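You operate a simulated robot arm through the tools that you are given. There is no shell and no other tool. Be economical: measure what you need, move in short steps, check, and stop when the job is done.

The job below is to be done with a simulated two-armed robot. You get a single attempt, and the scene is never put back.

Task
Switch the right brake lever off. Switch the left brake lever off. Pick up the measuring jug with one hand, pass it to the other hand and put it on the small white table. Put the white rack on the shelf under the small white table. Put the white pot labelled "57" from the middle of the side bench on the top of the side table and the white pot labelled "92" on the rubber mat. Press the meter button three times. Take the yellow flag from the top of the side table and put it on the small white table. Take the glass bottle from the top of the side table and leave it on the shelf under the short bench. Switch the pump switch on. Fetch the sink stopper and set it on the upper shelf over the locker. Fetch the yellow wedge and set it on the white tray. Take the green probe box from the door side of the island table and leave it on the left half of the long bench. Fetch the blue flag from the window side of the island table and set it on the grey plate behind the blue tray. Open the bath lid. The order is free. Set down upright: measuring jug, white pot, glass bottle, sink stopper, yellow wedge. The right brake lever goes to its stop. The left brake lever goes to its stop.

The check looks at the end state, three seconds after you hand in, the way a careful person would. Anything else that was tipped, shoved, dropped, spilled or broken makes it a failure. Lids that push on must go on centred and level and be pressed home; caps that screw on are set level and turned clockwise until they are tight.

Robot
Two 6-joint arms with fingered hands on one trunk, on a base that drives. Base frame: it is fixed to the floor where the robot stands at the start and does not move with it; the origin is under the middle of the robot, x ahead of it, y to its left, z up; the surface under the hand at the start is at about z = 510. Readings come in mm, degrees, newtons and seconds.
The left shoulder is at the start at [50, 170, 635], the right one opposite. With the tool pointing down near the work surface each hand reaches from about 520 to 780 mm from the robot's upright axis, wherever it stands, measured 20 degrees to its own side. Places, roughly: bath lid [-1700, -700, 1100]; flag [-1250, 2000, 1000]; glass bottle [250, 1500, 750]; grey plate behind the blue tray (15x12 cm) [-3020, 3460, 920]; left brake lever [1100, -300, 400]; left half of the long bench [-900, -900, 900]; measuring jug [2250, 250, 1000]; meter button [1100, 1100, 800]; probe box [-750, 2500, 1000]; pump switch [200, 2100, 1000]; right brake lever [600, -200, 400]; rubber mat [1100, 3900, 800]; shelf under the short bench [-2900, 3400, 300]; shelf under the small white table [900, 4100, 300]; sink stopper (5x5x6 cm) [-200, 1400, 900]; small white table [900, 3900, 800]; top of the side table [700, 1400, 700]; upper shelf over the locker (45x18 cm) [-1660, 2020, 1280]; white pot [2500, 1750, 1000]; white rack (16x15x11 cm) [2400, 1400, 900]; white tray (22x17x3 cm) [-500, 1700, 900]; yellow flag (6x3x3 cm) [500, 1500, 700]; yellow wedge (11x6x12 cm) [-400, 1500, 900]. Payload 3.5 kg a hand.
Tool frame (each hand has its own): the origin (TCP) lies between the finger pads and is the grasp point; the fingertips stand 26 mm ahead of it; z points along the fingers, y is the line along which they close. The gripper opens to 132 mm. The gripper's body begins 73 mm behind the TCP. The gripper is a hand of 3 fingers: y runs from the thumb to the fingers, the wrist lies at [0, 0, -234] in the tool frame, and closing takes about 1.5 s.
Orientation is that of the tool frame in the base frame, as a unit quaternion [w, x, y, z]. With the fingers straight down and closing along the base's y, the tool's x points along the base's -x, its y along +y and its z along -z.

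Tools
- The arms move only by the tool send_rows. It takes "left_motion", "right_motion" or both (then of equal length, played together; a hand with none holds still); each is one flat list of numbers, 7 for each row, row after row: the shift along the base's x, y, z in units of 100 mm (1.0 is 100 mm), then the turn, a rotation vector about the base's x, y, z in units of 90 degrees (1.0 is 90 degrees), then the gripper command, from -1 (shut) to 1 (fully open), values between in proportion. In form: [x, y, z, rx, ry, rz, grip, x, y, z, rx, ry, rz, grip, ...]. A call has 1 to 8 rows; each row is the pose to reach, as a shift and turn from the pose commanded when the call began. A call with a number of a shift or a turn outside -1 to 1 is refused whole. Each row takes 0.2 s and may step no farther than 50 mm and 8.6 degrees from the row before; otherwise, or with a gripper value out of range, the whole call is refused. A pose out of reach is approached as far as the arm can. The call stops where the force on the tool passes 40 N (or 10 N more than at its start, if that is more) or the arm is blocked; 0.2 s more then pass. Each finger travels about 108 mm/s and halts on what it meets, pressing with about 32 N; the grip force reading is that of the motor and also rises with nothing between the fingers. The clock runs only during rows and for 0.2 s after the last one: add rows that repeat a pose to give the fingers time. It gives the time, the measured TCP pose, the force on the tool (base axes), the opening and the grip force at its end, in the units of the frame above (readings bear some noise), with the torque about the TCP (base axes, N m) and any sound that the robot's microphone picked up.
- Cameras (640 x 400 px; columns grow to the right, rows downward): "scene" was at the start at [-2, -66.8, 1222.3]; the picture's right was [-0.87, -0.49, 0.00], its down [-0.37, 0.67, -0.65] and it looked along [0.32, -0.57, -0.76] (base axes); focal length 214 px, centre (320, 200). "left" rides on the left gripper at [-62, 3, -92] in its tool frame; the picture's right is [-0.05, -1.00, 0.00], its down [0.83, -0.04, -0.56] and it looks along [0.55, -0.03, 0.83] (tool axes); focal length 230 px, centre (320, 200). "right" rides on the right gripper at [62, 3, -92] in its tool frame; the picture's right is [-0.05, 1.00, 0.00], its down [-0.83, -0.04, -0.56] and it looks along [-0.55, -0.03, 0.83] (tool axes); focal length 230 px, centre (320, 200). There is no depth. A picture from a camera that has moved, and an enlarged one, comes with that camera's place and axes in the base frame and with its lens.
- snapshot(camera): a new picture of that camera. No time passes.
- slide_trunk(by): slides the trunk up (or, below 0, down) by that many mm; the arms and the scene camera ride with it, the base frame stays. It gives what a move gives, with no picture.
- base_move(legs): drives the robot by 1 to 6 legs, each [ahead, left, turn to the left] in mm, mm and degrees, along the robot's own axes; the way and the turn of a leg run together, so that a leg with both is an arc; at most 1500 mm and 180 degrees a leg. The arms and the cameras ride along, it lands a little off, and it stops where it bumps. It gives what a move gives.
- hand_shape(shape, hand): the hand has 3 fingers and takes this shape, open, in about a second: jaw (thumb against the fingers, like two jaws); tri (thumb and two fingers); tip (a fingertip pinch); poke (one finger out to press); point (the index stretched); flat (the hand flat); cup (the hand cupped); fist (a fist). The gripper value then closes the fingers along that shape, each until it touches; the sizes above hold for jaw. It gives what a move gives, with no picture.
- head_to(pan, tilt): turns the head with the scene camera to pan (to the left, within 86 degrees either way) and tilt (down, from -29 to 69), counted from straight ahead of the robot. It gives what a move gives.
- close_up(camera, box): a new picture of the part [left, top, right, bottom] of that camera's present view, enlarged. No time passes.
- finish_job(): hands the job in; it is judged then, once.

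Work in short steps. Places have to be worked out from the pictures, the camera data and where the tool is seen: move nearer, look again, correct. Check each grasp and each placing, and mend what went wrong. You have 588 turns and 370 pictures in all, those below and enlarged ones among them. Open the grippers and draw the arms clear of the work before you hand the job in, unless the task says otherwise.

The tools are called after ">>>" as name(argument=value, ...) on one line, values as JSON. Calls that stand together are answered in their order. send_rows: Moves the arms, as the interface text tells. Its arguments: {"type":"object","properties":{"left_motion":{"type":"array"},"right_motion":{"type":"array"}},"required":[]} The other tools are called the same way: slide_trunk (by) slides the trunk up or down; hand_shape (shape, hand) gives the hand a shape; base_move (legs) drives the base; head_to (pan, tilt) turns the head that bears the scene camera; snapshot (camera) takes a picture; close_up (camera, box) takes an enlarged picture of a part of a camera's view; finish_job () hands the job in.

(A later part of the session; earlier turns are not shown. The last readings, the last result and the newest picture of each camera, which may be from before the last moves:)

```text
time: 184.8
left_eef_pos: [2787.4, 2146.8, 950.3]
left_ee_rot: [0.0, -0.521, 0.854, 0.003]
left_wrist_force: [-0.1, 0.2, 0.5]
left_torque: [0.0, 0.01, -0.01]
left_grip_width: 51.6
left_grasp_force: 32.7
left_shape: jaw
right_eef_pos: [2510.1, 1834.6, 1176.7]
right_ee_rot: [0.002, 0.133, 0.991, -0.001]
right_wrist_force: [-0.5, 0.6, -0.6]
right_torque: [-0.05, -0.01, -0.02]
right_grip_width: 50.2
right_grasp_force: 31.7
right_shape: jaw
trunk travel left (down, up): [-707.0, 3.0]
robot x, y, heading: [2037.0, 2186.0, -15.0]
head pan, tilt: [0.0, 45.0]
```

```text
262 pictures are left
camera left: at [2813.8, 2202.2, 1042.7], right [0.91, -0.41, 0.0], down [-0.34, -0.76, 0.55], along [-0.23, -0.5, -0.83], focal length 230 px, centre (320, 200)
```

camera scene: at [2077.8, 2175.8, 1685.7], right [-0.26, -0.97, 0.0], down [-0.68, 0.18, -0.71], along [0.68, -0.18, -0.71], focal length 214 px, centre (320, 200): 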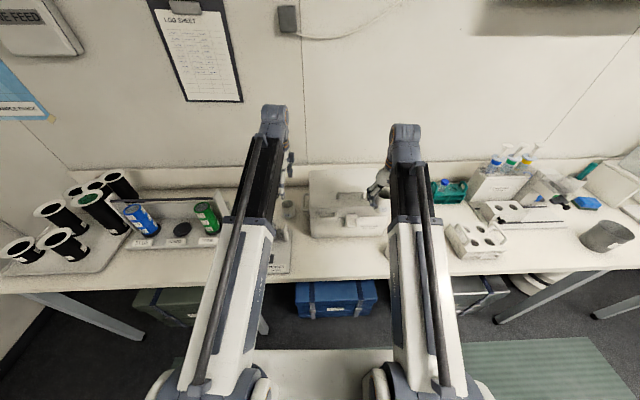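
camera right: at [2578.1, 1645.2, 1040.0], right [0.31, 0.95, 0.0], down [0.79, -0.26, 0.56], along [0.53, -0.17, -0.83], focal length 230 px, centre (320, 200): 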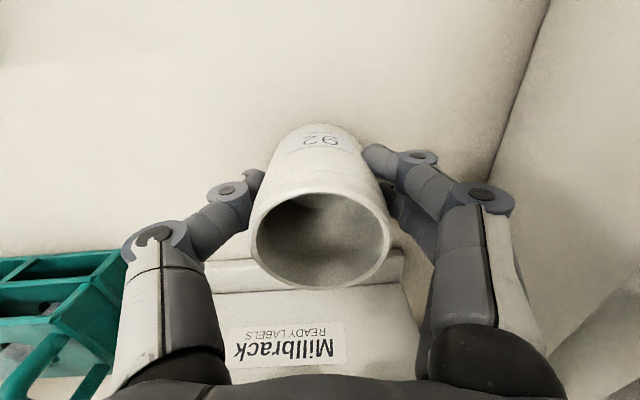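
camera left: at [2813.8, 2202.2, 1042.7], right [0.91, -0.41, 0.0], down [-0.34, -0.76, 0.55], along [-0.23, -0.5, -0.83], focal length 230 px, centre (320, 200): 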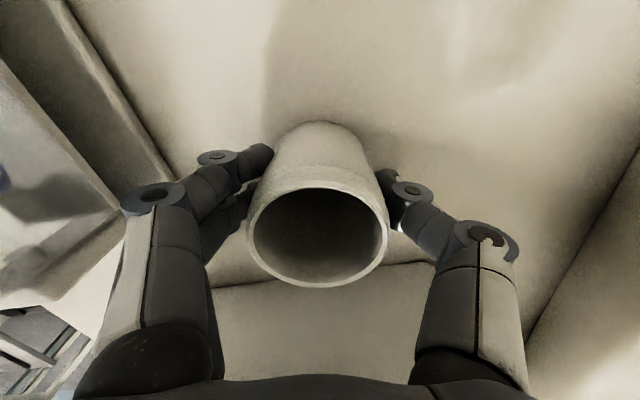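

57 held. Lift 180 mm, then back away.

>>> send_rows(left_motion=[0, 0, 0.12, 0, 0, 0, -1, 0, 0, 0.25, 0, 0, 0, -1, 0, 0, 0.37, 0, 0, 0, -1, 0, 0, 0.5, 0, 0, 0, -1, 0, 0, 0.62, 0, 0, 0, -1, 0, 0, 0.75, 0, 0, 0, -1, 0, 0, 0.87, 0, 0, 0, -1, 0, 0, 1, 0, 0, 0, -1])

>>> send_rows(left_motion=[-0.1, 0.02, 0.12, 0, 0, 0, -1, -0.2, 0.05, 0.25, 0, 0, 0, -1, -0.3, 0.07, 0.37, 0, 0, 0, -1, -0.4, 0.1, 0.5, 0, 0, 0, -1, -0.5, 0.13, 0.62, 0, 0, 0, -1, -0.6, 0.15, 0.75, 0, 0, 0, -1, -0.7, 0.18, 0.87, 0, 0, 0, -1, -0.8, 0.2, 1, 0, 0, 0, -1])

>>> base_move(legs=[[-350, 0, 0]])

>>> snapshot(camera="scene")

```text
time: 186.6
left_eef_pos: [2785.7, 2147.8, 1050.2]
left_ee_rot: [0.0, -0.521, 0.853, 0.003]
left_wrist_force: [0.6, -0.2, -0.7]
left_torque: [-0.03, -0.01, 0.0]
left_grip_width: 51.5
left_grasp_force: 32.2
left_shape: jaw
right_eef_pos: [2509.3, 1834.0, 1177.2]
right_ee_rot: [0.001, 0.132, 0.991, 0.0]
right_wrist_force: [0.4, -0.2, -0.8]
right_torque: [0.05, 0.01, 0.01]
right_grip_width: 50.0
right_grasp_force: 32.0
right_shape: jaw
trunk travel left (down, up): [-707.0, 3.0]
robot x, y, heading: [2034.1, 2180.5, -15.0]
head pan, tilt: [0.0, 45.0]
```

```text
time: 188.4
left_eef_pos: [2706.0, 2166.5, 1150.9]
left_ee_rot: [0.0, -0.522, 0.853, 0.002]
left_wrist_force: [-0.5, -0.4, -0.7]
left_torque: [0.0, -0.02, 0.02]
left_grip_width: 51.4
left_grasp_force: 31.8
left_shape: jaw
right_eef_pos: [2509.4, 1834.0, 1177.6]
right_ee_rot: [0.002, 0.132, 0.991, 0.001]
right_wrist_force: [1.3, -0.3, -2.1]
right_torque: [-0.03, 0.0, 0.01]
right_grip_width: 50.0
right_grasp_force: 32.2
right_shape: jaw
trunk travel left (down, up): [-707.0, 3.0]
robot x, y, heading: [2035.1, 2184.9, -14.9]
head pan, tilt: [0.0, 45.0]
```

```text
time: 190.7
left_eef_pos: [2365.8, 2257.3, 1149.6]
left_ee_rot: [0.0, -0.521, 0.853, 0.002]
left_wrist_force: [0.0, -0.4, -0.5]
left_torque: [0.02, -0.02, -0.01]
left_grip_width: 51.6
left_grasp_force: 32.3
left_shape: jaw
right_eef_pos: [2169.5, 1924.6, 1178.7]
right_ee_rot: [0.003, 0.133, 0.991, 0.0]
right_wrist_force: [-0.5, -0.3, -0.8]
right_torque: [-0.04, 0.02, -0.02]
right_grip_width: 50.3
right_grasp_force: 32.5
right_shape: jaw
trunk travel left (down, up): [-707.0, 3.0]
robot x, y, heading: [1693.7, 2272.4, -15.2]
head pan, tilt: [0.0, 45.0]
```

```text
261 pictures are left
camera scene: at [1736.6, 2265.2, 1685.8], right [-0.26, -0.97, 0.0], down [-0.68, 0.18, -0.71], along [0.68, -0.18, -0.71], focal length 214 px, centre (320, 200)
```

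scene: 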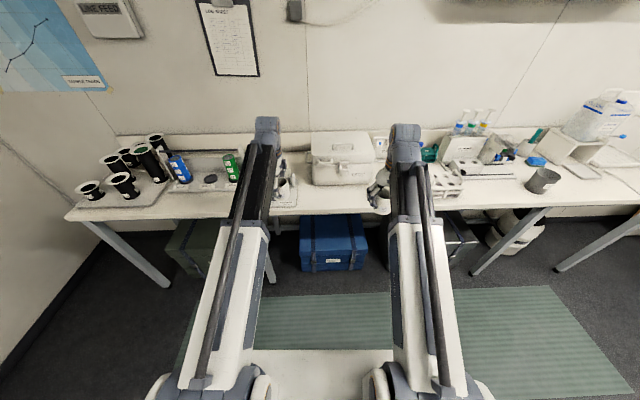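

Both pots held. Drive back down the corridor and around to the front of the side table.

>>> base_move(legs=[[100, 0, 0], [0, -1300, 0], [0, -600, 0], [0, 0, 90], [0, 500, 0]])

>>> head_to(pan=15, tilt=40)

>>> snapshot(camera="scene")

```text
time: 207.4
left_eef_pos: [826.0, 1173.4, 1149.1]
left_ee_rot: [0.003, 0.974, -0.225, -0.002]
left_wrist_force: [0.1, 0.4, -0.7]
left_torque: [-0.01, -0.01, -0.04]
left_grip_width: 51.0
left_grasp_force: 31.9
left_shape: jaw
right_eef_pos: [1164.1, 984.5, 1178.9]
right_ee_rot: [0.002, -0.616, 0.788, 0.001]
right_wrist_force: [-0.6, -0.2, -0.9]
right_torque: [-0.02, 0.01, 0.01]
right_grip_width: 49.9
right_grasp_force: 32.3
right_shape: jaw
trunk travel left (down, up): [-707.0, 3.0]
robot x, y, heading: [821.3, 503.6, 76.3]
head pan, tilt: [0.0, 45.0]
```

```text
time: 208.2
left_eef_pos: [827.4, 1173.1, 1150.0]
left_ee_rot: [0.002, 0.974, -0.225, -0.002]
left_wrist_force: [0.1, 0.6, -1.5]
left_torque: [0.0, 0.0, 0.0]
left_grip_width: 50.9
left_grasp_force: 32.4
left_shape: jaw
right_eef_pos: [1164.3, 983.8, 1176.5]
right_ee_rot: [0.001, -0.616, 0.788, 0.002]
right_wrist_force: [0.5, 0.7, -1.1]
right_torque: [-0.01, 0.01, -0.01]
right_grip_width: 50.1
right_grasp_force: 32.1
right_shape: jaw
trunk travel left (down, up): [-707.0, 3.0]
robot x, y, heading: [826.2, 504.6, 76.2]
head pan, tilt: [15.0, 40.0]
```

```text
260 pictures are left
camera scene: at [813.8, 550.8, 1693.0], right [1.0, 0.02, 0.0], down [0.01, -0.64, -0.77], along [-0.02, 0.77, -0.64], focal length 214 px, centre (320, 200)
```

scene: 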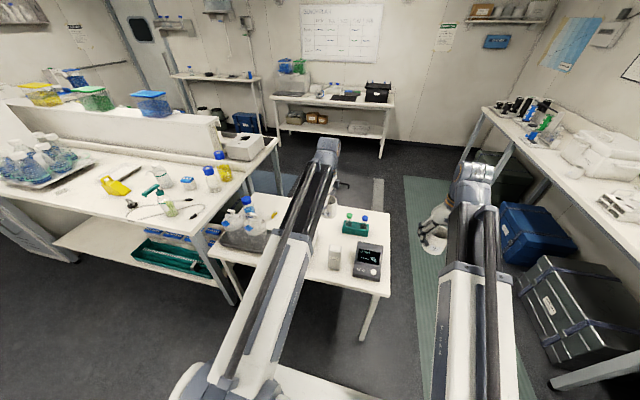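

>>> close_up(camera="scene", box=[200, 180, 400, 300])

>>> snapshot(camera="left")

```text
3.20 times, centred on (300, 240) of scene
camera zoom: at [813.8, 550.8, 1693.0], right [1.0, 0.02, 0.0], down [0.01, -0.64, -0.77], along [-0.02, 0.77, -0.64], focal length 686 px, centre (384, 72)
```

zoom: 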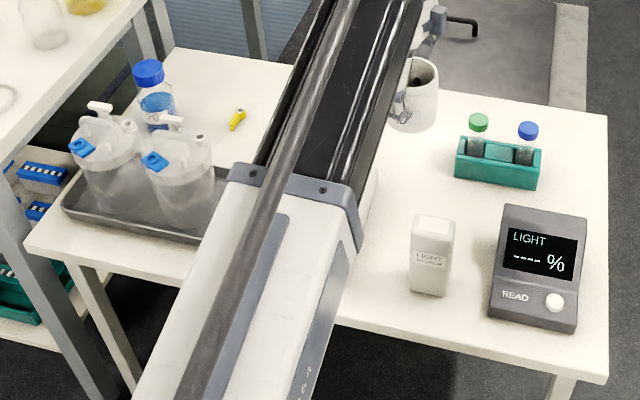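

```text
258 pictures are left
camera left: at [772.4, 1197.1, 1242.5], right [0.39, 0.92, 0.0], down [0.77, -0.32, 0.55], along [0.51, -0.22, -0.83], focal length 230 px, centre (320, 200)
```

left: 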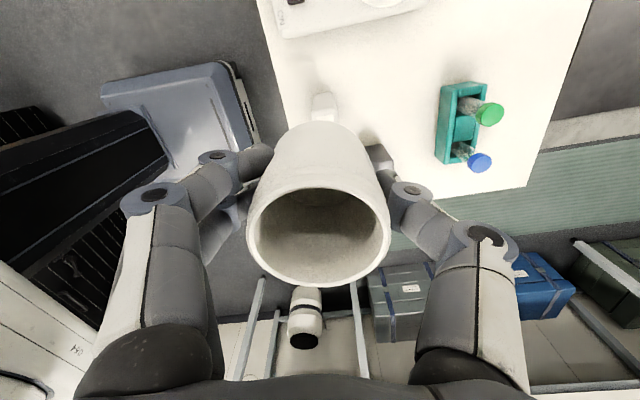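

Table edge/corner and items located; free spot for pot 57 at ≈(880,1360). Drive ahead 194 and lower.

>>> base_move(legs=[[194, 0, 0]])

>>> slide_trunk(by=-250)

>>> snapshot(camera="left")

>>> snapshot(camera="scene")

```text
time: 209.7
left_eef_pos: [871.0, 1363.9, 1149.0]
left_ee_rot: [0.002, 0.975, -0.223, -0.002]
left_wrist_force: [0.8, 0.4, -1.5]
left_torque: [-0.01, 0.02, 0.03]
left_grip_width: 51.1
left_grasp_force: 31.8
left_shape: jaw
right_eef_pos: [1209.1, 1176.4, 1177.0]
right_ee_rot: [0.001, -0.617, 0.787, 0.001]
right_wrist_force: [0.0, 0.2, -1.3]
right_torque: [-0.05, 0.0, 0.05]
right_grip_width: 49.9
right_grasp_force: 31.8
right_shape: jaw
trunk travel left (down, up): [-707.0, 3.0]
robot x, y, heading: [871.7, 695.9, 76.3]
head pan, tilt: [15.0, 40.0]
```

```text
time: 212.3
left_eef_pos: [870.5, 1362.2, 901.3]
left_ee_rot: [0.002, 0.975, -0.223, -0.002]
left_wrist_force: [-0.9, -0.5, -0.9]
left_torque: [0.02, 0.01, 0.02]
left_grip_width: 50.9
left_grasp_force: 32.3
left_shape: jaw
right_eef_pos: [1208.1, 1175.0, 927.4]
right_ee_rot: [0.001, -0.617, 0.787, 0.001]
right_wrist_force: [0.1, -0.1, -0.9]
right_torque: [0.01, 0.0, 0.0]
right_grip_width: 50.2
right_grasp_force: 32.1
right_shape: jaw
trunk travel left (down, up): [-457.0, 253.0]
robot x, y, heading: [870.4, 691.5, 76.6]
head pan, tilt: [15.0, 40.0]
```

```text
257 pictures are left
camera left: at [815.4, 1386.2, 992.7], right [0.39, 0.92, 0.0], down [0.77, -0.32, 0.55], along [0.51, -0.22, -0.83], focal length 230 px, centre (320, 200)
```

left: 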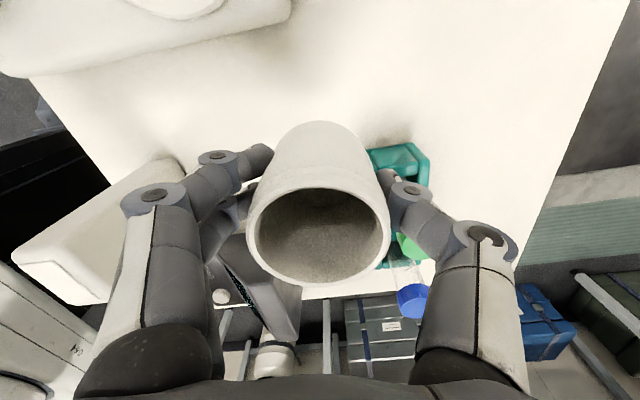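

```text
256 pictures are left
camera scene: at [859.5, 740.1, 1443.0], right [1.0, 0.03, 0.0], down [0.02, -0.64, -0.77], along [-0.02, 0.77, -0.64], focal length 214 px, centre (320, 200)
```

scene: 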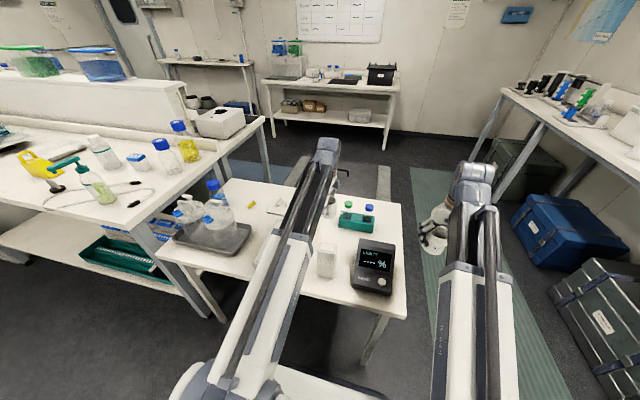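

Shift 30 mm away from the green rack, then lower until contact.

>>> send_rows(left_motion=[-0.06, -0.15, -0.1, 0, 0, 0, -1, -0.12, -0.3, -0.2, 0, 0, 0, -1, -0.12, -0.3, -0.4, 0, 0, 0, -1, -0.12, -0.3, -0.55, 0, 0, 0, -1, -0.12, -0.3, -0.7, 0, 0, 0, -1, -0.12, -0.3, -0.78, 0, 0, 0, -1])

>>> send_rows(left_motion=[0, 0, -0.04, 0, 0, 0, -1, 0, 0, -0.08, 0, 0, 0, -1, 0, 0, -0.12, 0, 0, 0, -1, 0, 0, -0.16, 0, 0, 0, -1, 0, 0, -0.2, 0, 0, 0, -1, 0, 0, -0.24, 0, 0, 0, -1, 0, 0, -0.28, 0, 0, 0, -1, 0, 0, -0.32, 0, 0, 0, -1])

>>> snapshot(camera="left")

```text
time: 213.7
left_eef_pos: [858.7, 1331.3, 820.9]
left_ee_rot: [0.002, 0.975, -0.222, -0.003]
left_wrist_force: [-0.2, 0.0, 0.0]
left_torque: [0.01, 0.05, 0.02]
left_grip_width: 51.2
left_grasp_force: 31.5
left_shape: jaw
right_eef_pos: [1207.7, 1174.4, 928.7]
right_ee_rot: [0.001, -0.617, 0.787, 0.001]
right_wrist_force: [-0.2, 0.3, -0.4]
right_torque: [-0.02, 0.01, 0.03]
right_grip_width: 49.8
right_grasp_force: 32.5
right_shape: jaw
trunk travel left (down, up): [-457.0, 253.0]
robot x, y, heading: [870.5, 695.1, 76.5]
head pan, tilt: [15.0, 40.0]
```

```text
time: 215.5
left_eef_pos: [857.4, 1332.9, 790.6]
left_ee_rot: [0.002, 0.975, -0.223, -0.003]
left_wrist_force: [-0.2, 0.2, 0.3]
left_torque: [-0.04, 0.02, 0.0]
left_grip_width: 51.1
left_grasp_force: 31.6
left_shape: jaw
right_eef_pos: [1208.8, 1174.8, 927.4]
right_ee_rot: [0.001, -0.618, 0.787, 0.001]
right_wrist_force: [0.3, -0.2, -0.6]
right_torque: [-0.03, 0.03, -0.01]
right_grip_width: 49.9
right_grasp_force: 31.9
right_shape: jaw
trunk travel left (down, up): [-457.0, 253.0]
robot x, y, heading: [870.1, 696.6, 76.3]
head pan, tilt: [15.0, 40.0]
```

```text
255 pictures are left
camera left: at [802.8, 1355.9, 882.5], right [0.39, 0.92, 0.0], down [0.77, -0.32, 0.55], along [0.51, -0.22, -0.83], focal length 230 px, centre (320, 200)
```

left: 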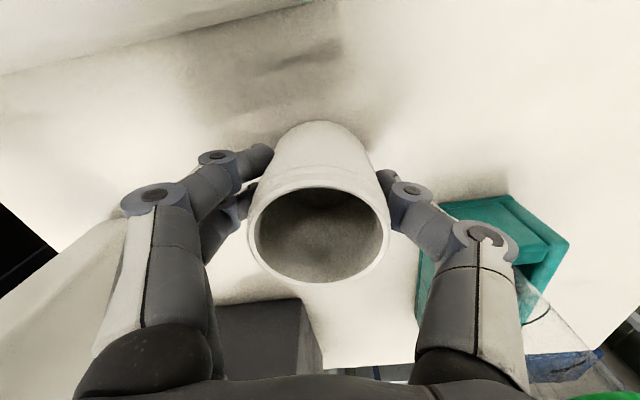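

No contact yet; table is lower than assumed. Shift 20 mm more from the rack and continue down.

>>> send_rows(left_motion=[-0.08, -0.18, -0.04, 0, 0, 0, -1, -0.08, -0.18, -0.1, 0, 0, 0, -1, -0.08, -0.18, -0.15, 0, 0, 0, -1, -0.08, -0.18, -0.2, 0, 0, 0, -1, -0.08, -0.18, -0.25, 0, 0, 0, -1, -0.08, -0.18, -0.3, 0, 0, 0, -1, -0.08, -0.18, -0.35, 0, 0, 0, -1, -0.08, -0.18, -0.4, 0, 0, 0, -1])

>>> send_rows(left_motion=[0, 0, -0.04, 0, 0, 0, -1, 0, 0, -0.08, 0, 0, 0, -1, 0, 0, -0.12, 0, 0, 0, -1, 0, 0, -0.16, 0, 0, 0, -1, 0, 0, -0.2, 0, 0, 0, -1])

```text
time: 216.1
left_eef_pos: [850.6, 1315.9, 787.2]
left_ee_rot: [-0.004, 0.975, -0.223, -0.002]
left_wrist_force: [0.7, -1.9, 24.7]
left_torque: [-0.08, 0.01, -0.02]
left_grip_width: 52.4
left_grasp_force: 32.4
left_shape: jaw
right_eef_pos: [1209.6, 1174.0, 928.1]
right_ee_rot: [0.001, -0.617, 0.787, 0.001]
right_wrist_force: [-0.1, 1.2, -1.6]
right_torque: [0.0, -0.03, -0.02]
right_grip_width: 50.1
right_grasp_force: 32.2
right_shape: jaw
trunk travel left (down, up): [-457.0, 253.0]
robot x, y, heading: [870.5, 694.7, 76.6]
head pan, tilt: [15.0, 40.0]
stopped in row 3 (left hand): the force on the tool passed its limit at 45 N (the readings are from after the stop); the commanded pose is now the measured one
```

```text
time: 216.5
left_eef_pos: [851.8, 1317.5, 787.0]
left_ee_rot: [-0.007, 0.975, -0.223, -0.001]
left_wrist_force: [-0.4, -2.9, 25.2]
left_torque: [-0.24, 0.09, -0.03]
left_grip_width: 53.0
left_grasp_force: 32.1
left_shape: jaw
right_eef_pos: [1209.6, 1173.4, 927.9]
right_ee_rot: [0.002, -0.617, 0.787, 0.001]
right_wrist_force: [-0.1, 0.8, -0.8]
right_torque: [0.0, -0.01, -0.02]
right_grip_width: 50.2
right_grasp_force: 31.8
right_shape: jaw
trunk travel left (down, up): [-457.0, 253.0]
robot x, y, heading: [869.9, 691.9, 76.3]
head pan, tilt: [15.0, 40.0]
stopped in row 1 (left hand): the force on the tool passed its limit at 44 N (the readings are from after the stop); the commanded pose is now the measured one
```

Contact at z≈787 (table ≈737). Ease up slightly and open.

>>> send_rows(left_motion=[0, 0, 0.03, 0, 0, 0, -1, 0, 0, 0.03, 0, 0, 0, 0, 0, 0, 0.03, 0, 0, 0, 0.3, 0, 0, 0.03, 0, 0, 0, 0.5, 0, 0, 0.03, 0, 0, 0, 0.5])

>>> snapshot(camera="left")

```text
time: 217.7
left_eef_pos: [850.9, 1318.9, 787.2]
left_ee_rot: [-0.005, 0.975, -0.223, -0.002]
left_wrist_force: [0.4, -0.2, -0.4]
left_torque: [0.04, 0.0, -0.02]
left_grip_width: 98.6
left_grasp_force: 0.0
left_shape: jaw
right_eef_pos: [1208.7, 1174.7, 927.8]
right_ee_rot: [0.0, -0.617, 0.787, 0.001]
right_wrist_force: [0.1, 0.9, -0.4]
right_torque: [-0.01, -0.01, 0.01]
right_grip_width: 49.8
right_grasp_force: 32.1
right_shape: jaw
trunk travel left (down, up): [-457.0, 253.0]
robot x, y, heading: [869.0, 694.9, 76.3]
head pan, tilt: [15.0, 40.0]
```

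```text
254 pictures are left
camera left: at [794.8, 1340.1, 880.1], right [0.39, 0.92, 0.01], down [0.77, -0.33, 0.55], along [0.51, -0.21, -0.83], focal length 230 px, centre (320, 200)
```

left: 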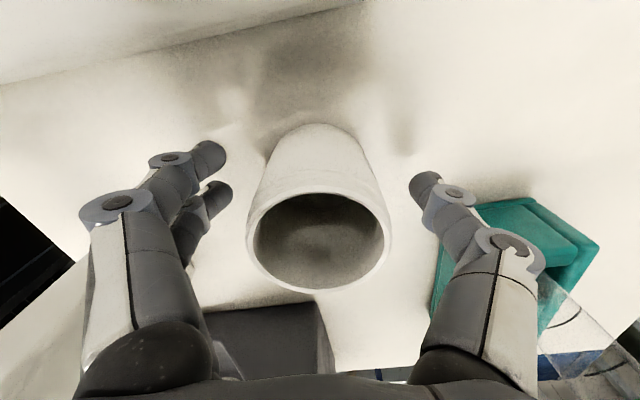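

Pot 57 stands. Lift the left hand and inspect the meter.

>>> send_rows(left_motion=[0, 0, 0.2, 0, 0, 0, 0.5, 0, 0, 0.4, 0, 0, 0, 0.5, 0, 0, 0.6, 0, 0, 0, 0.5, 0, 0, 0.8, 0, 0, 0, 0.5, 0, 0, 1, 0, 0, 0, 0.5])

>>> close_up(camera="scene", box=[310, 190, 422, 300])

>>> snapshot(camera="right")

```text
time: 218.9
left_eef_pos: [849.2, 1318.8, 888.3]
left_ee_rot: [-0.004, 0.975, -0.223, -0.002]
left_wrist_force: [0.5, 0.5, 0.4]
left_torque: [-0.02, 0.03, 0.02]
left_grip_width: 98.6
left_grasp_force: 0.0
left_shape: jaw
right_eef_pos: [1209.3, 1174.8, 928.2]
right_ee_rot: [0.001, -0.617, 0.787, 0.001]
right_wrist_force: [-0.2, -0.3, -0.9]
right_torque: [-0.05, -0.02, 0.01]
right_grip_width: 49.8
right_grasp_force: 32.4
right_shape: jaw
trunk travel left (down, up): [-457.0, 253.0]
robot x, y, heading: [873.3, 689.9, 76.6]
head pan, tilt: [15.0, 40.0]
```

```text
3.64 times, centred on (366, 245) of scene
camera zoom: at [859.5, 740.1, 1443.0], right [1.0, 0.03, 0.0], down [0.02, -0.64, -0.77], along [-0.02, 0.77, -0.64], focal length 780 px, centre (153, 36)
```

zoom: 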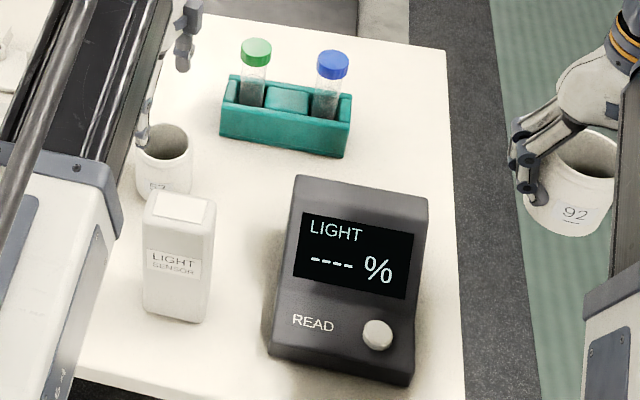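

```text
252 pictures are left
camera right: at [1190.9, 1116.0, 1018.3], right [-0.96, 0.29, 0.0], down [0.24, 0.79, 0.56], along [0.16, 0.53, -0.83], focal length 230 px, centre (320, 200)
```

right: 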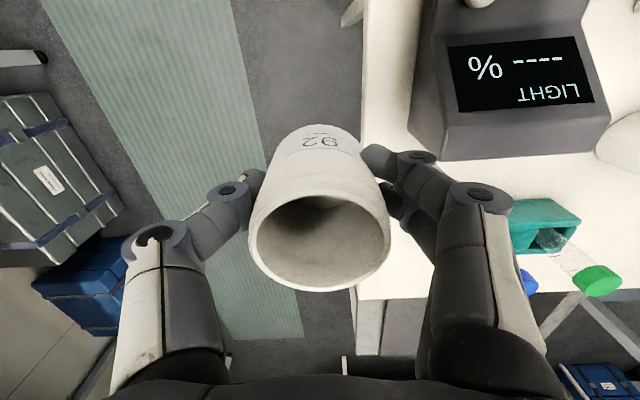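

The meter face slopes ~45° toward me. I raise a little, back off and shift right, and prepare the left hand in poke shape tilted 45°.

>>> slide_trunk(by=80)

>>> base_move(legs=[[-310, 0, 0], [0, -200, 0]])

>>> hand_shape(hand="left", shape="poke")

>>> send_rows(left_motion=[0, 0, 0, 0.0437, 0.0212, -0.0742, 0, 0, 0.1, 0, 0.0874, 0.0424, -0.1484, 0, 0, 0.2, 0, 0.1311, 0.0636, -0.2226, 0, 0, 0.3, 0, 0.1748, 0.0848, -0.2968, 0, 0, 0.4, 0, 0.2185, 0.106, -0.371, 0, 0, 0.5, 0, 0.2622, 0.1272, -0.4452, 0, 0, 0.6, 0, 0.3059, 0.1484, -0.5194, 0, 0, 0.6, 0, 0.3496, 0.1696, -0.5936, 0])

>>> send_rows(left_motion=[0, 0, 0, 0.0437, 0.0212, -0.0742, 0, 0, 0, 0, 0.0874, 0.0424, -0.1484, 0, 0, 0, 0, 0.1311, 0.0636, -0.2226, 0])

>>> snapshot(camera="left")

>>> snapshot(camera="scene")

```text
time: 220.1
left_eef_pos: [851.3, 1318.4, 967.5]
left_ee_rot: [-0.004, 0.975, -0.223, -0.001]
left_wrist_force: [0.1, -0.1, 0.0]
left_torque: [-0.02, -0.03, -0.03]
left_grip_width: 98.6
left_grasp_force: 0.1
left_shape: jaw
right_eef_pos: [1208.2, 1174.3, 1008.0]
right_ee_rot: [0.002, -0.617, 0.787, 0.001]
right_wrist_force: [-0.2, 0.4, -0.9]
right_torque: [-0.03, -0.03, -0.02]
right_grip_width: 49.8
right_grasp_force: 31.6
right_shape: jaw
trunk travel left (down, up): [-537.0, 173.0]
robot x, y, heading: [872.8, 690.2, 76.4]
head pan, tilt: [15.0, 40.0]
```

```text
time: 223.4
left_eef_pos: [967.9, 967.7, 969.5]
left_ee_rot: [-0.005, 0.975, -0.221, -0.002]
left_wrist_force: [-0.1, -0.4, -0.2]
left_torque: [0.01, 0.03, 0.03]
left_grip_width: 98.7
left_grasp_force: 0.0
left_shape: jaw
right_eef_pos: [1327.5, 824.8, 1006.4]
right_ee_rot: [0.002, -0.619, 0.786, 0.001]
right_wrist_force: [0.1, 0.7, -1.0]
right_torque: [-0.02, 0.03, 0.01]
right_grip_width: 50.0
right_grasp_force: 32.5
right_shape: jaw
trunk travel left (down, up): [-537.0, 173.0]
robot x, y, heading: [991.3, 346.7, 76.9]
head pan, tilt: [15.0, 40.0]
```

```text
time: 224.3
left_eef_pos: [968.1, 968.8, 968.9]
left_ee_rot: [-0.005, 0.975, -0.221, -0.001]
left_wrist_force: [0.5, 0.0, 0.4]
left_torque: [0.02, -0.01, 0.0]
left_grip_width: 0.0
left_grasp_force: 0.1
left_shape: poke
right_eef_pos: [1326.8, 825.1, 1007.4]
right_ee_rot: [0.002, -0.619, 0.785, 0.001]
right_wrist_force: [-0.8, -1.3, -0.5]
right_torque: [0.03, 0.03, 0.03]
right_grip_width: 50.1
right_grasp_force: 32.3
right_shape: jaw
trunk travel left (down, up): [-537.0, 173.0]
robot x, y, heading: [995.6, 340.5, 76.7]
head pan, tilt: [15.0, 40.0]
```

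```text
time: 226.1
left_eef_pos: [969.4, 1028.6, 967.9]
left_ee_rot: [-0.232, 0.728, -0.619, -0.182]
left_wrist_force: [-0.4, -0.3, -0.3]
left_torque: [-0.01, 0.03, -0.03]
left_grip_width: 0.1
left_grasp_force: 0.0
left_shape: poke
right_eef_pos: [1327.6, 825.0, 1006.7]
right_ee_rot: [0.001, -0.619, 0.786, 0.001]
right_wrist_force: [-0.2, -0.2, -1.5]
right_torque: [0.03, 0.0, 0.04]
right_grip_width: 50.2
right_grasp_force: 32.2
right_shape: jaw
trunk travel left (down, up): [-537.0, 173.0]
robot x, y, heading: [993.9, 341.1, 76.8]
head pan, tilt: [15.0, 40.0]
```

```text
time: 226.9
left_eef_pos: [968.7, 1027.3, 967.9]
left_ee_rot: [0.301, -0.572, 0.725, 0.236]
left_wrist_force: [-0.8, 0.3, -0.6]
left_torque: [-0.03, 0.01, -0.02]
left_grip_width: 0.0
left_grasp_force: 0.0
left_shape: poke
right_eef_pos: [1327.6, 826.5, 1007.2]
right_ee_rot: [0.001, -0.619, 0.785, 0.001]
right_wrist_force: [0.1, -0.1, -1.1]
right_torque: [0.01, 0.0, -0.05]
right_grip_width: 49.7
right_grasp_force: 32.0
right_shape: jaw
trunk travel left (down, up): [-537.0, 173.0]
robot x, y, heading: [990.4, 343.8, 76.8]
head pan, tilt: [15.0, 40.0]
```

```text
251 pictures are left
camera left: at [961.1, 1006.1, 1078.0], right [0.98, -0.2, 0.04], down [-0.19, -0.96, -0.2], along [0.08, 0.18, -0.98], focal length 230 px, centre (320, 200)
```

left: 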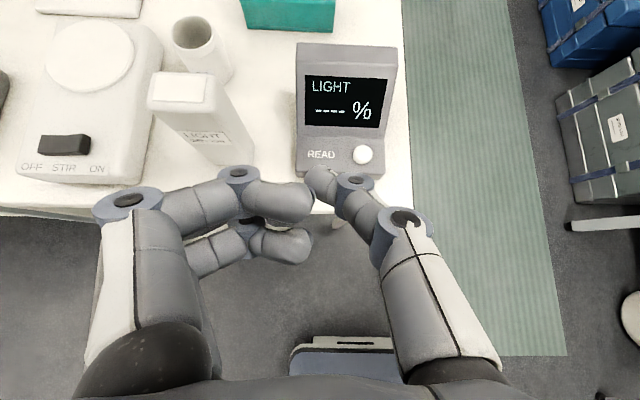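

```text
250 pictures are left
camera scene: at [980.4, 389.1, 1523.0], right [1.0, 0.03, 0.0], down [0.02, -0.64, -0.77], along [-0.02, 0.77, -0.64], focal length 214 px, centre (320, 200)
```

scene: 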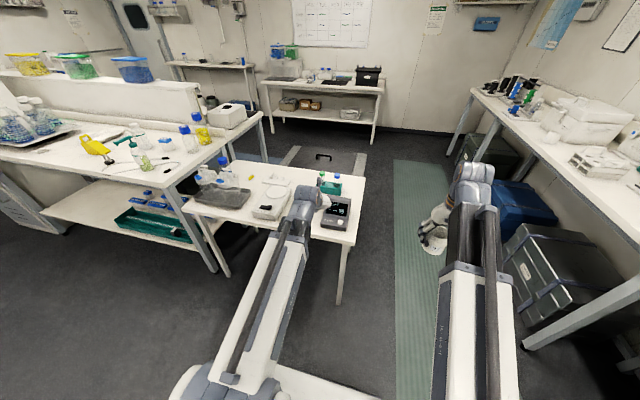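

Set the poke shape fully open (value 1) to see which finger sticks out.

>>> send_rows(left_motion=[0, 0, 0, 0, 0, 0, 1, 0, 0, 0, 0, 0, 0, 1, 0, 0, 0, 0, 0, 0, 1, 0, 0, 0, 0, 0, 0, 1, 0, 0, 0, 0, 0, 0, 1])

>>> snapshot(camera="left")

>>> close_up(camera="scene", box=[250, 160, 378, 240])

```text
time: 228.1
left_eef_pos: [968.3, 1027.5, 969.5]
left_ee_rot: [0.302, -0.573, 0.724, 0.236]
left_wrist_force: [-0.4, 0.2, 0.5]
left_torque: [-0.02, -0.01, 0.0]
left_grip_width: 0.0
left_grasp_force: 0.1
left_shape: poke
right_eef_pos: [1326.1, 825.2, 1007.6]
right_ee_rot: [0.001, -0.619, 0.785, 0.001]
right_wrist_force: [0.6, 0.3, -0.3]
right_torque: [-0.02, 0.01, 0.02]
right_grip_width: 49.8
right_grasp_force: 31.7
right_shape: jaw
trunk travel left (down, up): [-537.0, 173.0]
robot x, y, heading: [988.8, 342.6, 76.7]
head pan, tilt: [15.0, 40.0]
```

```text
249 pictures are left
camera left: at [960.9, 1006.3, 1078.1], right [0.98, -0.2, 0.04], down [-0.18, -0.96, -0.19], along [0.08, 0.18, -0.98], focal length 230 px, centre (320, 200)
```

left: 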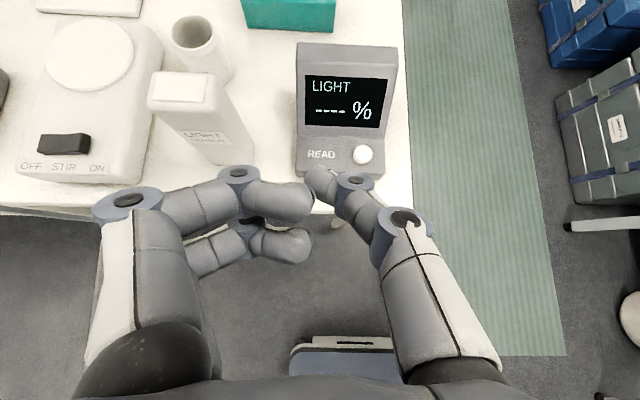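

```text
5.00 times, centred on (314, 200) of scene
camera zoom: at [980.4, 389.1, 1523.0], right [1.0, 0.03, 0.0], down [0.02, -0.64, -0.77], along [-0.02, 0.77, -0.64], focal length 1072 px, centre (350, 200)
```

zoom: 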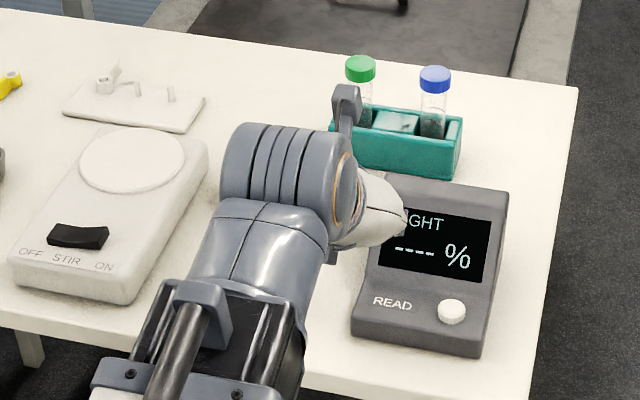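

The poke tip (thumb) sits on the tool axis, 26 mm ahead of the TCP. Button triangulates to ≈(1055,1110,788). Move to a stand-off 40 mm before it.

>>> send_rows(left_motion=[0.15, 0.05, -0.2, 0, 0, 0, 1, 0.3, 0.1, -0.4, 0, 0, 0, 1, 0.5, 0.2, -0.6, 0, 0, 0, 1, 0.7, 0.3, -0.8, 0, 0, 0, 1, 0.76, 0.34, -1, 0, 0, 0, 1])

>>> send_rows(left_motion=[0, 0, -0.15, 0, 0, 0, 1, 0, 0, -0.3, 0, 0, 0, 1])

>>> snapshot(camera="left")

>>> close_up(camera="scene", box=[270, 170, 398, 250])

```text
time: 229.3
left_eef_pos: [1043.3, 1063.2, 868.2]
left_ee_rot: [0.302, -0.573, 0.725, 0.237]
left_wrist_force: [0.3, -0.3, 0.4]
left_torque: [-0.02, 0.02, 0.01]
left_grip_width: 0.2
left_grasp_force: 0.1
left_shape: poke
right_eef_pos: [1327.8, 825.8, 1006.9]
right_ee_rot: [0.001, -0.619, 0.785, 0.001]
right_wrist_force: [0.1, 0.1, -2.6]
right_torque: [-0.02, -0.02, 0.02]
right_grip_width: 49.9
right_grasp_force: 31.2
right_shape: jaw
trunk travel left (down, up): [-537.0, 173.0]
robot x, y, heading: [992.4, 341.2, 77.2]
head pan, tilt: [15.0, 40.0]
```

```text
time: 229.9
left_eef_pos: [1044.4, 1062.0, 839.2]
left_ee_rot: [0.302, -0.573, 0.725, 0.236]
left_wrist_force: [0.6, 0.5, -0.6]
left_torque: [-0.03, 0.0, -0.03]
left_grip_width: 0.0
left_grasp_force: 0.1
left_shape: poke
right_eef_pos: [1327.5, 826.4, 1007.3]
right_ee_rot: [0.002, -0.619, 0.785, 0.0]
right_wrist_force: [-0.7, 0.3, -1.2]
right_torque: [-0.01, -0.01, 0.0]
right_grip_width: 50.3
right_grasp_force: 32.1
right_shape: jaw
trunk travel left (down, up): [-537.0, 173.0]
robot x, y, heading: [987.2, 342.6, 76.8]
head pan, tilt: [15.0, 40.0]
```

```text
247 pictures are left
camera left: at [1036.7, 1041.1, 948.1], right [0.98, -0.2, 0.04], down [-0.18, -0.96, -0.19], along [0.08, 0.18, -0.98], focal length 230 px, centre (320, 200)
```

left: 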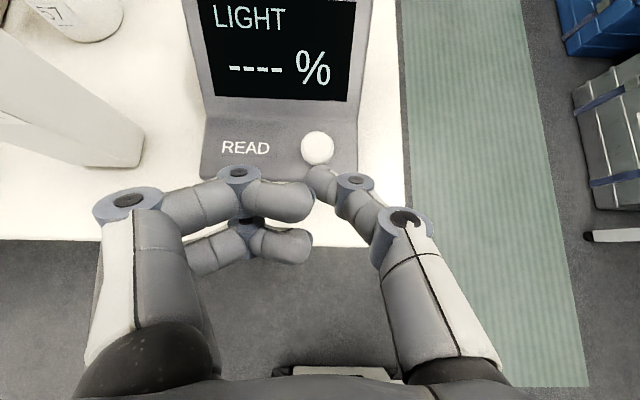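

```text
5.00 times, centred on (334, 210) of scene
camera zoom: at [980.4, 389.1, 1523.0], right [1.0, 0.03, 0.0], down [0.02, -0.64, -0.77], along [-0.02, 0.77, -0.64], focal length 1072 px, centre (250, 150)
```

zoom: 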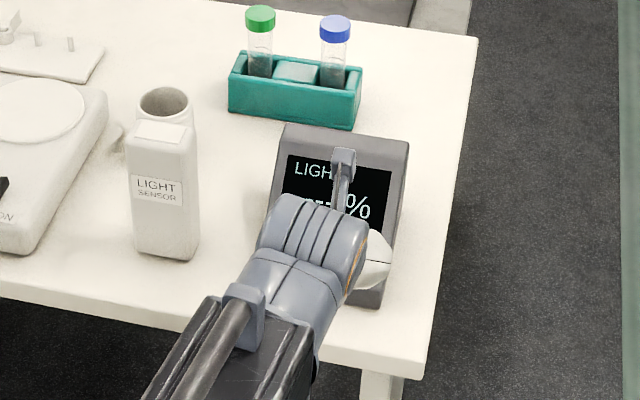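

Aligned with the button. Push along the tool axis, first up to nominal contact.

>>> send_rows(left_motion=[0.02, 0.1, -0.11, 0, 0, 0, 1, 0.04, 0.2, -0.22, 0, 0, 0, 1, 0.055, 0.26, -0.28, 0, 0, 0, 1, 0.065, 0.3, -0.33, 0, 0, 0, 1])

>>> snapshot(camera="left")

```text
time: 230.9
left_eef_pos: [1048.8, 1093.0, 805.9]
left_ee_rot: [0.301, -0.573, 0.724, 0.236]
left_wrist_force: [-0.1, -0.9, 0.1]
left_torque: [0.0, 0.04, 0.01]
left_grip_width: 0.0
left_grasp_force: 0.0
left_shape: poke
right_eef_pos: [1327.8, 826.0, 1006.7]
right_ee_rot: [0.002, -0.619, 0.785, 0.0]
right_wrist_force: [0.9, -0.4, -0.9]
right_torque: [-0.03, 0.02, -0.01]
right_grip_width: 50.0
right_grasp_force: 31.8
right_shape: jaw
trunk travel left (down, up): [-537.0, 173.0]
robot x, y, heading: [992.6, 342.0, 76.9]
head pan, tilt: [15.0, 40.0]
```

```text
245 pictures are left
camera left: at [1042.1, 1071.4, 914.5], right [0.98, -0.2, 0.04], down [-0.18, -0.96, -0.19], along [0.08, 0.18, -0.98], focal length 230 px, centre (320, 200)
```

left: 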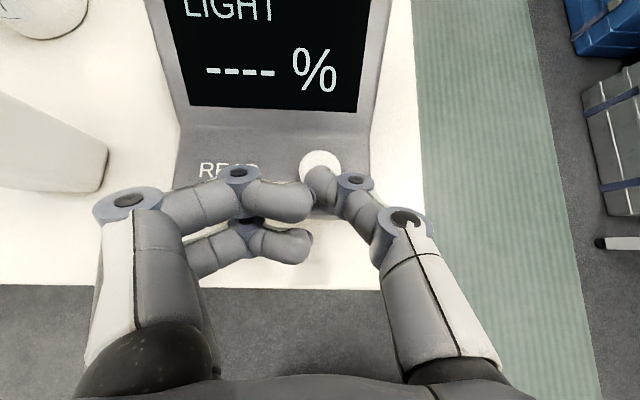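

>>> send_rows(left_motion=[0.005, 0.03, -0.01, 0, 0, 0, 1, 0.01, 0.05, -0.03, 0, 0, 0, 1, 0.01, 0.06, -0.05, 0, 0, 0, 1, 0.015, 0.08, -0.07, 0, 0, 0, 1, 0.02, 0.09, -0.08, 0, 0, 0, 1, 0.02, 0.1, -0.09, 0, 0, 0, 1, 0.02, 0.11, -0.1, 0, 0, 0, 1])

>>> close_up(camera="left", box=[140, 0, 460, 200])

```text
time: 232.5
left_eef_pos: [1053.1, 1103.7, 798.4]
left_ee_rot: [0.302, -0.573, 0.724, 0.237]
left_wrist_force: [-0.1, -1.7, 11.6]
left_torque: [0.13, -0.01, -0.02]
left_grip_width: 0.0
left_grasp_force: 0.0
left_shape: poke
right_eef_pos: [1328.0, 824.8, 1008.3]
right_ee_rot: [0.001, -0.62, 0.785, 0.001]
right_wrist_force: [-0.3, -0.2, -1.5]
right_torque: [0.0, 0.05, 0.02]
right_grip_width: 50.0
right_grasp_force: 31.8
right_shape: jaw
trunk travel left (down, up): [-537.0, 173.0]
robot x, y, heading: [990.7, 340.2, 77.0]
head pan, tilt: [15.0, 40.0]
heard: click
```

```text
2.00 times, centred on (300, 100) of left
camera zoom: at [1045.0, 1081.0, 906.4], right [0.98, -0.2, 0.04], down [-0.18, -0.96, -0.2], along [0.08, 0.19, -0.98], focal length 460 px, centre (360, 400)
```

zoom: 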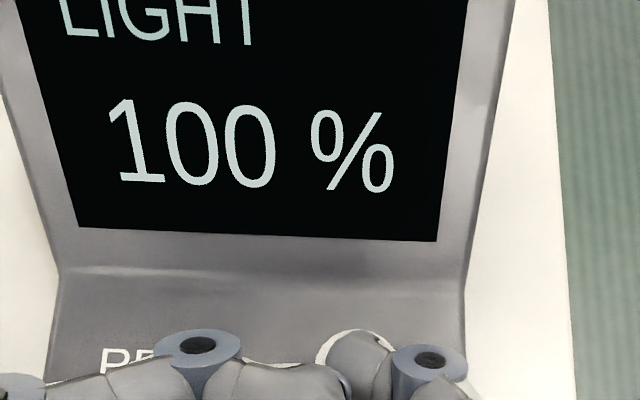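

Click heard, reading shows 100 %. Release and press a second time.

>>> send_rows(left_motion=[-0.015, -0.09, 0.09, 0, 0, 0, 1, -0.02, -0.13, 0.13, 0, 0, 0, 1, -0.02, -0.13, 0.13, 0, 0, 0, 1, -0.01, -0.06, 0.06, 0, 0, 0, 1, -0.005, -0.03, 0.03, 0, 0, 0, 1, 0, 0, 0, 0, 0, 0, 1])

>>> send_rows(left_motion=[-0.015, -0.09, 0.09, 0, 0, 0, 1, -0.02, -0.13, 0.13, 0, 0, 0, 1, -0.02, -0.13, 0.13, 0, 0, 0, 1])

>>> close_up(camera="left", box=[140, 0, 460, 200])

```text
time: 233.9
left_eef_pos: [1052.7, 1103.9, 797.0]
left_ee_rot: [0.303, -0.572, 0.724, 0.237]
left_wrist_force: [0.5, -2.1, 10.4]
left_torque: [0.08, 0.02, 0.03]
left_grip_width: 0.1
left_grasp_force: 0.0
left_shape: poke
right_eef_pos: [1327.6, 824.1, 1007.6]
right_ee_rot: [0.001, -0.619, 0.786, 0.001]
right_wrist_force: [0.1, 0.1, -1.6]
right_torque: [-0.03, 0.0, 0.02]
right_grip_width: 50.1
right_grasp_force: 32.2
right_shape: jaw
trunk travel left (down, up): [-537.0, 173.0]
robot x, y, heading: [992.3, 342.6, 76.8]
head pan, tilt: [15.0, 40.0]
heard: click
```

```text
time: 234.7
left_eef_pos: [1051.5, 1089.9, 807.2]
left_ee_rot: [0.301, -0.573, 0.725, 0.235]
left_wrist_force: [0.2, 0.7, -0.5]
left_torque: [0.02, -0.01, -0.03]
left_grip_width: 0.0
left_grasp_force: 0.0
left_shape: poke
right_eef_pos: [1328.0, 824.8, 1006.1]
right_ee_rot: [0.002, -0.619, 0.785, 0.001]
right_wrist_force: [-0.1, 0.1, -0.8]
right_torque: [0.0, 0.01, -0.02]
right_grip_width: 49.9
right_grasp_force: 32.1
right_shape: jaw
trunk travel left (down, up): [-537.0, 173.0]
robot x, y, heading: [990.6, 343.7, 76.7]
head pan, tilt: [15.0, 40.0]
```

```text
2.00 times, centred on (300, 100) of left
camera zoom: at [1043.4, 1068.7, 917.7], right [0.98, -0.2, 0.04], down [-0.18, -0.96, -0.19], along [0.08, 0.18, -0.98], focal length 460 px, centre (360, 400)
```

zoom: 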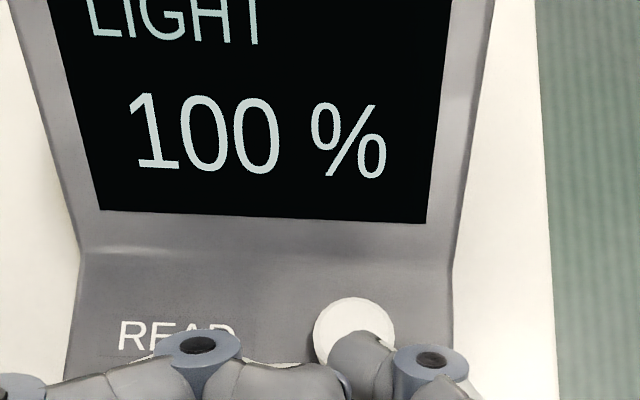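

Two clicks so far (release is silent). Third press, then withdraw.

>>> send_rows(left_motion=[0.01, 0.07, -0.07, 0, 0, 0, 1, 0.015, 0.11, -0.11, 0, 0, 0, 1, 0.02, 0.13, -0.13, 0, 0, 0, 1, 0.02, 0.14, -0.135, 0, 0, 0, 1])

>>> send_rows(left_motion=[-0.02, -0.12, 0.12, 0, 0, 0, 1, -0.05, -0.24, 0.3, 0, 0, 0, 1, -0.1, -0.3, 0.6, 0, 0, 0, 1, -0.1, -0.3, 1, 0, 0, 0, 1])

>>> hand_shape(hand="left", shape="jaw")

>>> snapshot(camera="left")

```text
time: 235.7
left_eef_pos: [1053.4, 1101.9, 796.5]
left_ee_rot: [0.302, -0.573, 0.724, 0.237]
left_wrist_force: [0.3, -2.3, 14.4]
left_torque: [0.18, -0.03, -0.01]
left_grip_width: 0.0
left_grasp_force: 0.1
left_shape: poke
right_eef_pos: [1327.5, 824.3, 1008.3]
right_ee_rot: [0.001, -0.619, 0.785, 0.001]
right_wrist_force: [-0.6, -0.3, -1.3]
right_torque: [0.02, -0.01, 0.03]
right_grip_width: 49.9
right_grasp_force: 31.8
right_shape: jaw
trunk travel left (down, up): [-537.0, 173.0]
robot x, y, heading: [992.7, 341.8, 76.8]
head pan, tilt: [15.0, 40.0]
heard: click
```

```text
time: 236.7
left_eef_pos: [1040.8, 1072.1, 895.8]
left_ee_rot: [0.301, -0.572, 0.725, 0.235]
left_wrist_force: [-0.2, 0.2, 0.1]
left_torque: [0.0, 0.0, 0.01]
left_grip_width: 0.0
left_grasp_force: 0.0
left_shape: poke
right_eef_pos: [1326.3, 825.5, 1006.6]
right_ee_rot: [0.002, -0.619, 0.785, 0.001]
right_wrist_force: [-0.6, -0.9, -1.7]
right_torque: [-0.04, 0.01, -0.02]
right_grip_width: 50.0
right_grasp_force: 32.2
right_shape: jaw
trunk travel left (down, up): [-537.0, 173.0]
robot x, y, heading: [992.4, 346.4, 76.6]
head pan, tilt: [15.0, 40.0]
```

```text
time: 237.6
left_eef_pos: [1042.0, 1074.2, 894.6]
left_ee_rot: [0.301, -0.573, 0.725, 0.236]
left_wrist_force: [0.4, 0.7, -0.1]
left_torque: [0.0, 0.01, 0.03]
left_grip_width: 131.8
left_grasp_force: 0.0
left_shape: jaw
right_eef_pos: [1327.7, 824.8, 1007.2]
right_ee_rot: [0.001, -0.619, 0.786, 0.001]
right_wrist_force: [0.1, -0.9, -1.0]
right_torque: [0.01, 0.04, 0.01]
right_grip_width: 50.4
right_grasp_force: 32.2
right_shape: jaw
trunk travel left (down, up): [-537.0, 173.0]
robot x, y, heading: [992.0, 341.5, 76.7]
head pan, tilt: [15.0, 40.0]
```

```text
242 pictures are left
camera left: at [1034.9, 1051.9, 1004.5], right [0.98, -0.2, 0.04], down [-0.18, -0.96, -0.19], along [0.08, 0.18, -0.98], focal length 230 px, centre (320, 200)
```

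left: 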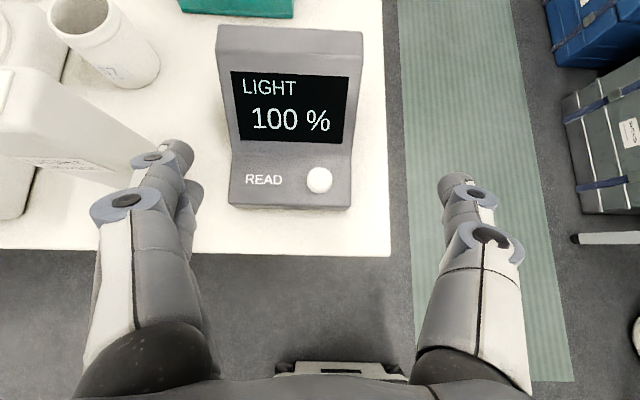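

Three clicks done, meter reads 100 %. Raise, square the left hand to fingers-down and move over the table's left part for the yellow flag.

>>> slide_trunk(by=150)

>>> send_rows(left_motion=[0, -0.02, 0, -0.081, 0.019, 0, 1, 0, -0.05, 0, -0.162, 0.038, 0, 1, 0, -0.1, 0, -0.243, 0.057, 0, 1, 0, -0.15, 0, -0.324, 0.076, 0, 1, 0, -0.2, 0, -0.405, 0.095, 0, 1, 0, -0.2, 0, -0.4865, 0.1145, 0, 1])

>>> base_move(legs=[[0, 600, 0], [310, 0, 0]])

>>> snapshot(camera="left")

>>> snapshot(camera="scene")

```text
time: 239.3
left_eef_pos: [1041.8, 1072.4, 1045.4]
left_ee_rot: [0.301, -0.573, 0.725, 0.236]
left_wrist_force: [0.3, -0.3, -0.3]
left_torque: [-0.05, 0.02, -0.01]
left_grip_width: 132.1
left_grasp_force: 0.1
left_shape: jaw
right_eef_pos: [1327.2, 825.7, 1156.9]
right_ee_rot: [0.002, -0.619, 0.785, 0.001]
right_wrist_force: [-0.2, -0.1, -0.3]
right_torque: [-0.03, 0.02, -0.03]
right_grip_width: 49.7
right_grasp_force: 32.3
right_shape: jaw
trunk travel left (down, up): [-687.0, 23.0]
robot x, y, heading: [993.2, 342.0, 76.9]
head pan, tilt: [15.0, 40.0]
```

```text
time: 240.7
left_eef_pos: [1042.3, 1053.9, 1045.0]
left_ee_rot: [0.0, -0.622, 0.783, -0.003]
left_wrist_force: [0.6, 0.5, 0.7]
left_torque: [0.02, 0.0, 0.0]
left_grip_width: 132.1
left_grasp_force: 0.1
left_shape: jaw
right_eef_pos: [1327.8, 825.1, 1156.8]
right_ee_rot: [0.001, -0.619, 0.786, 0.0]
right_wrist_force: [1.0, -0.9, -1.2]
right_torque: [-0.03, -0.01, -0.01]
right_grip_width: 50.2
right_grasp_force: 32.3
right_shape: jaw
trunk travel left (down, up): [-687.0, 23.0]
robot x, y, heading: [993.1, 344.1, 76.8]
head pan, tilt: [15.0, 40.0]
```

```text
time: 245.8
left_eef_pos: [539.9, 1498.7, 1045.7]
left_ee_rot: [0.002, -0.618, 0.786, -0.002]
left_wrist_force: [0.2, 1.2, 0.2]
left_torque: [-0.02, 0.03, -0.01]
left_grip_width: 131.7
left_grasp_force: 0.0
left_shape: jaw
right_eef_pos: [823.4, 1270.6, 1156.0]
right_ee_rot: [0.0, -0.616, 0.788, 0.001]
right_wrist_force: [0.5, 0.3, -1.2]
right_torque: [-0.04, 0.02, 0.0]
right_grip_width: 50.0
right_grasp_force: 32.2
right_shape: jaw
trunk travel left (down, up): [-687.0, 23.0]
robot x, y, heading: [481.6, 790.2, 76.4]
head pan, tilt: [15.0, 40.0]
```

```text
241 pictures are left
camera left: at [552.3, 1559.2, 1138.0], right [0.98, -0.19, 0.0], down [-0.16, -0.82, 0.56], along [-0.1, -0.55, -0.83], focal length 230 px, centre (320, 200)
```

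left: 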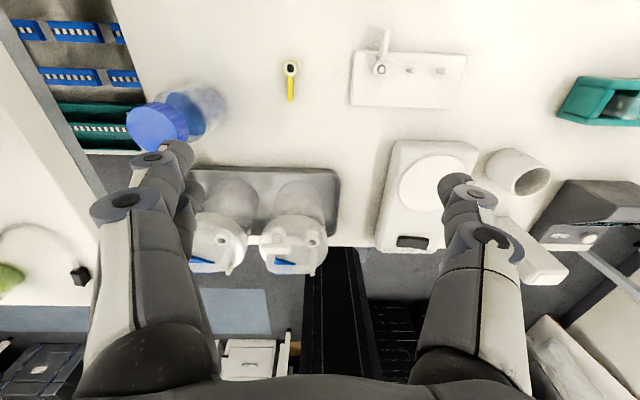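

```text
240 pictures are left
camera scene: at [472.9, 835.9, 1672.9], right [1.0, 0.02, 0.0], down [0.01, -0.64, -0.77], along [-0.02, 0.77, -0.64], focal length 214 px, centre (320, 200)
```

scene: 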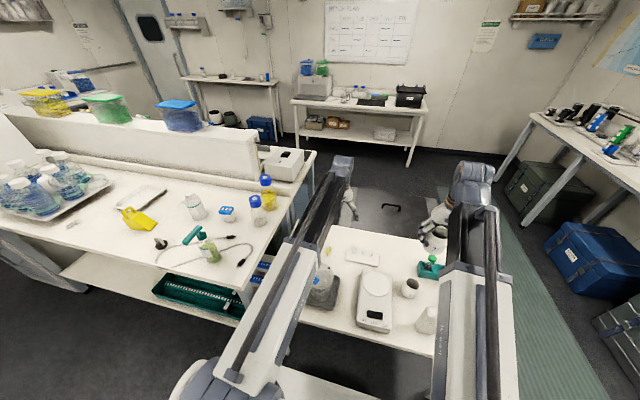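

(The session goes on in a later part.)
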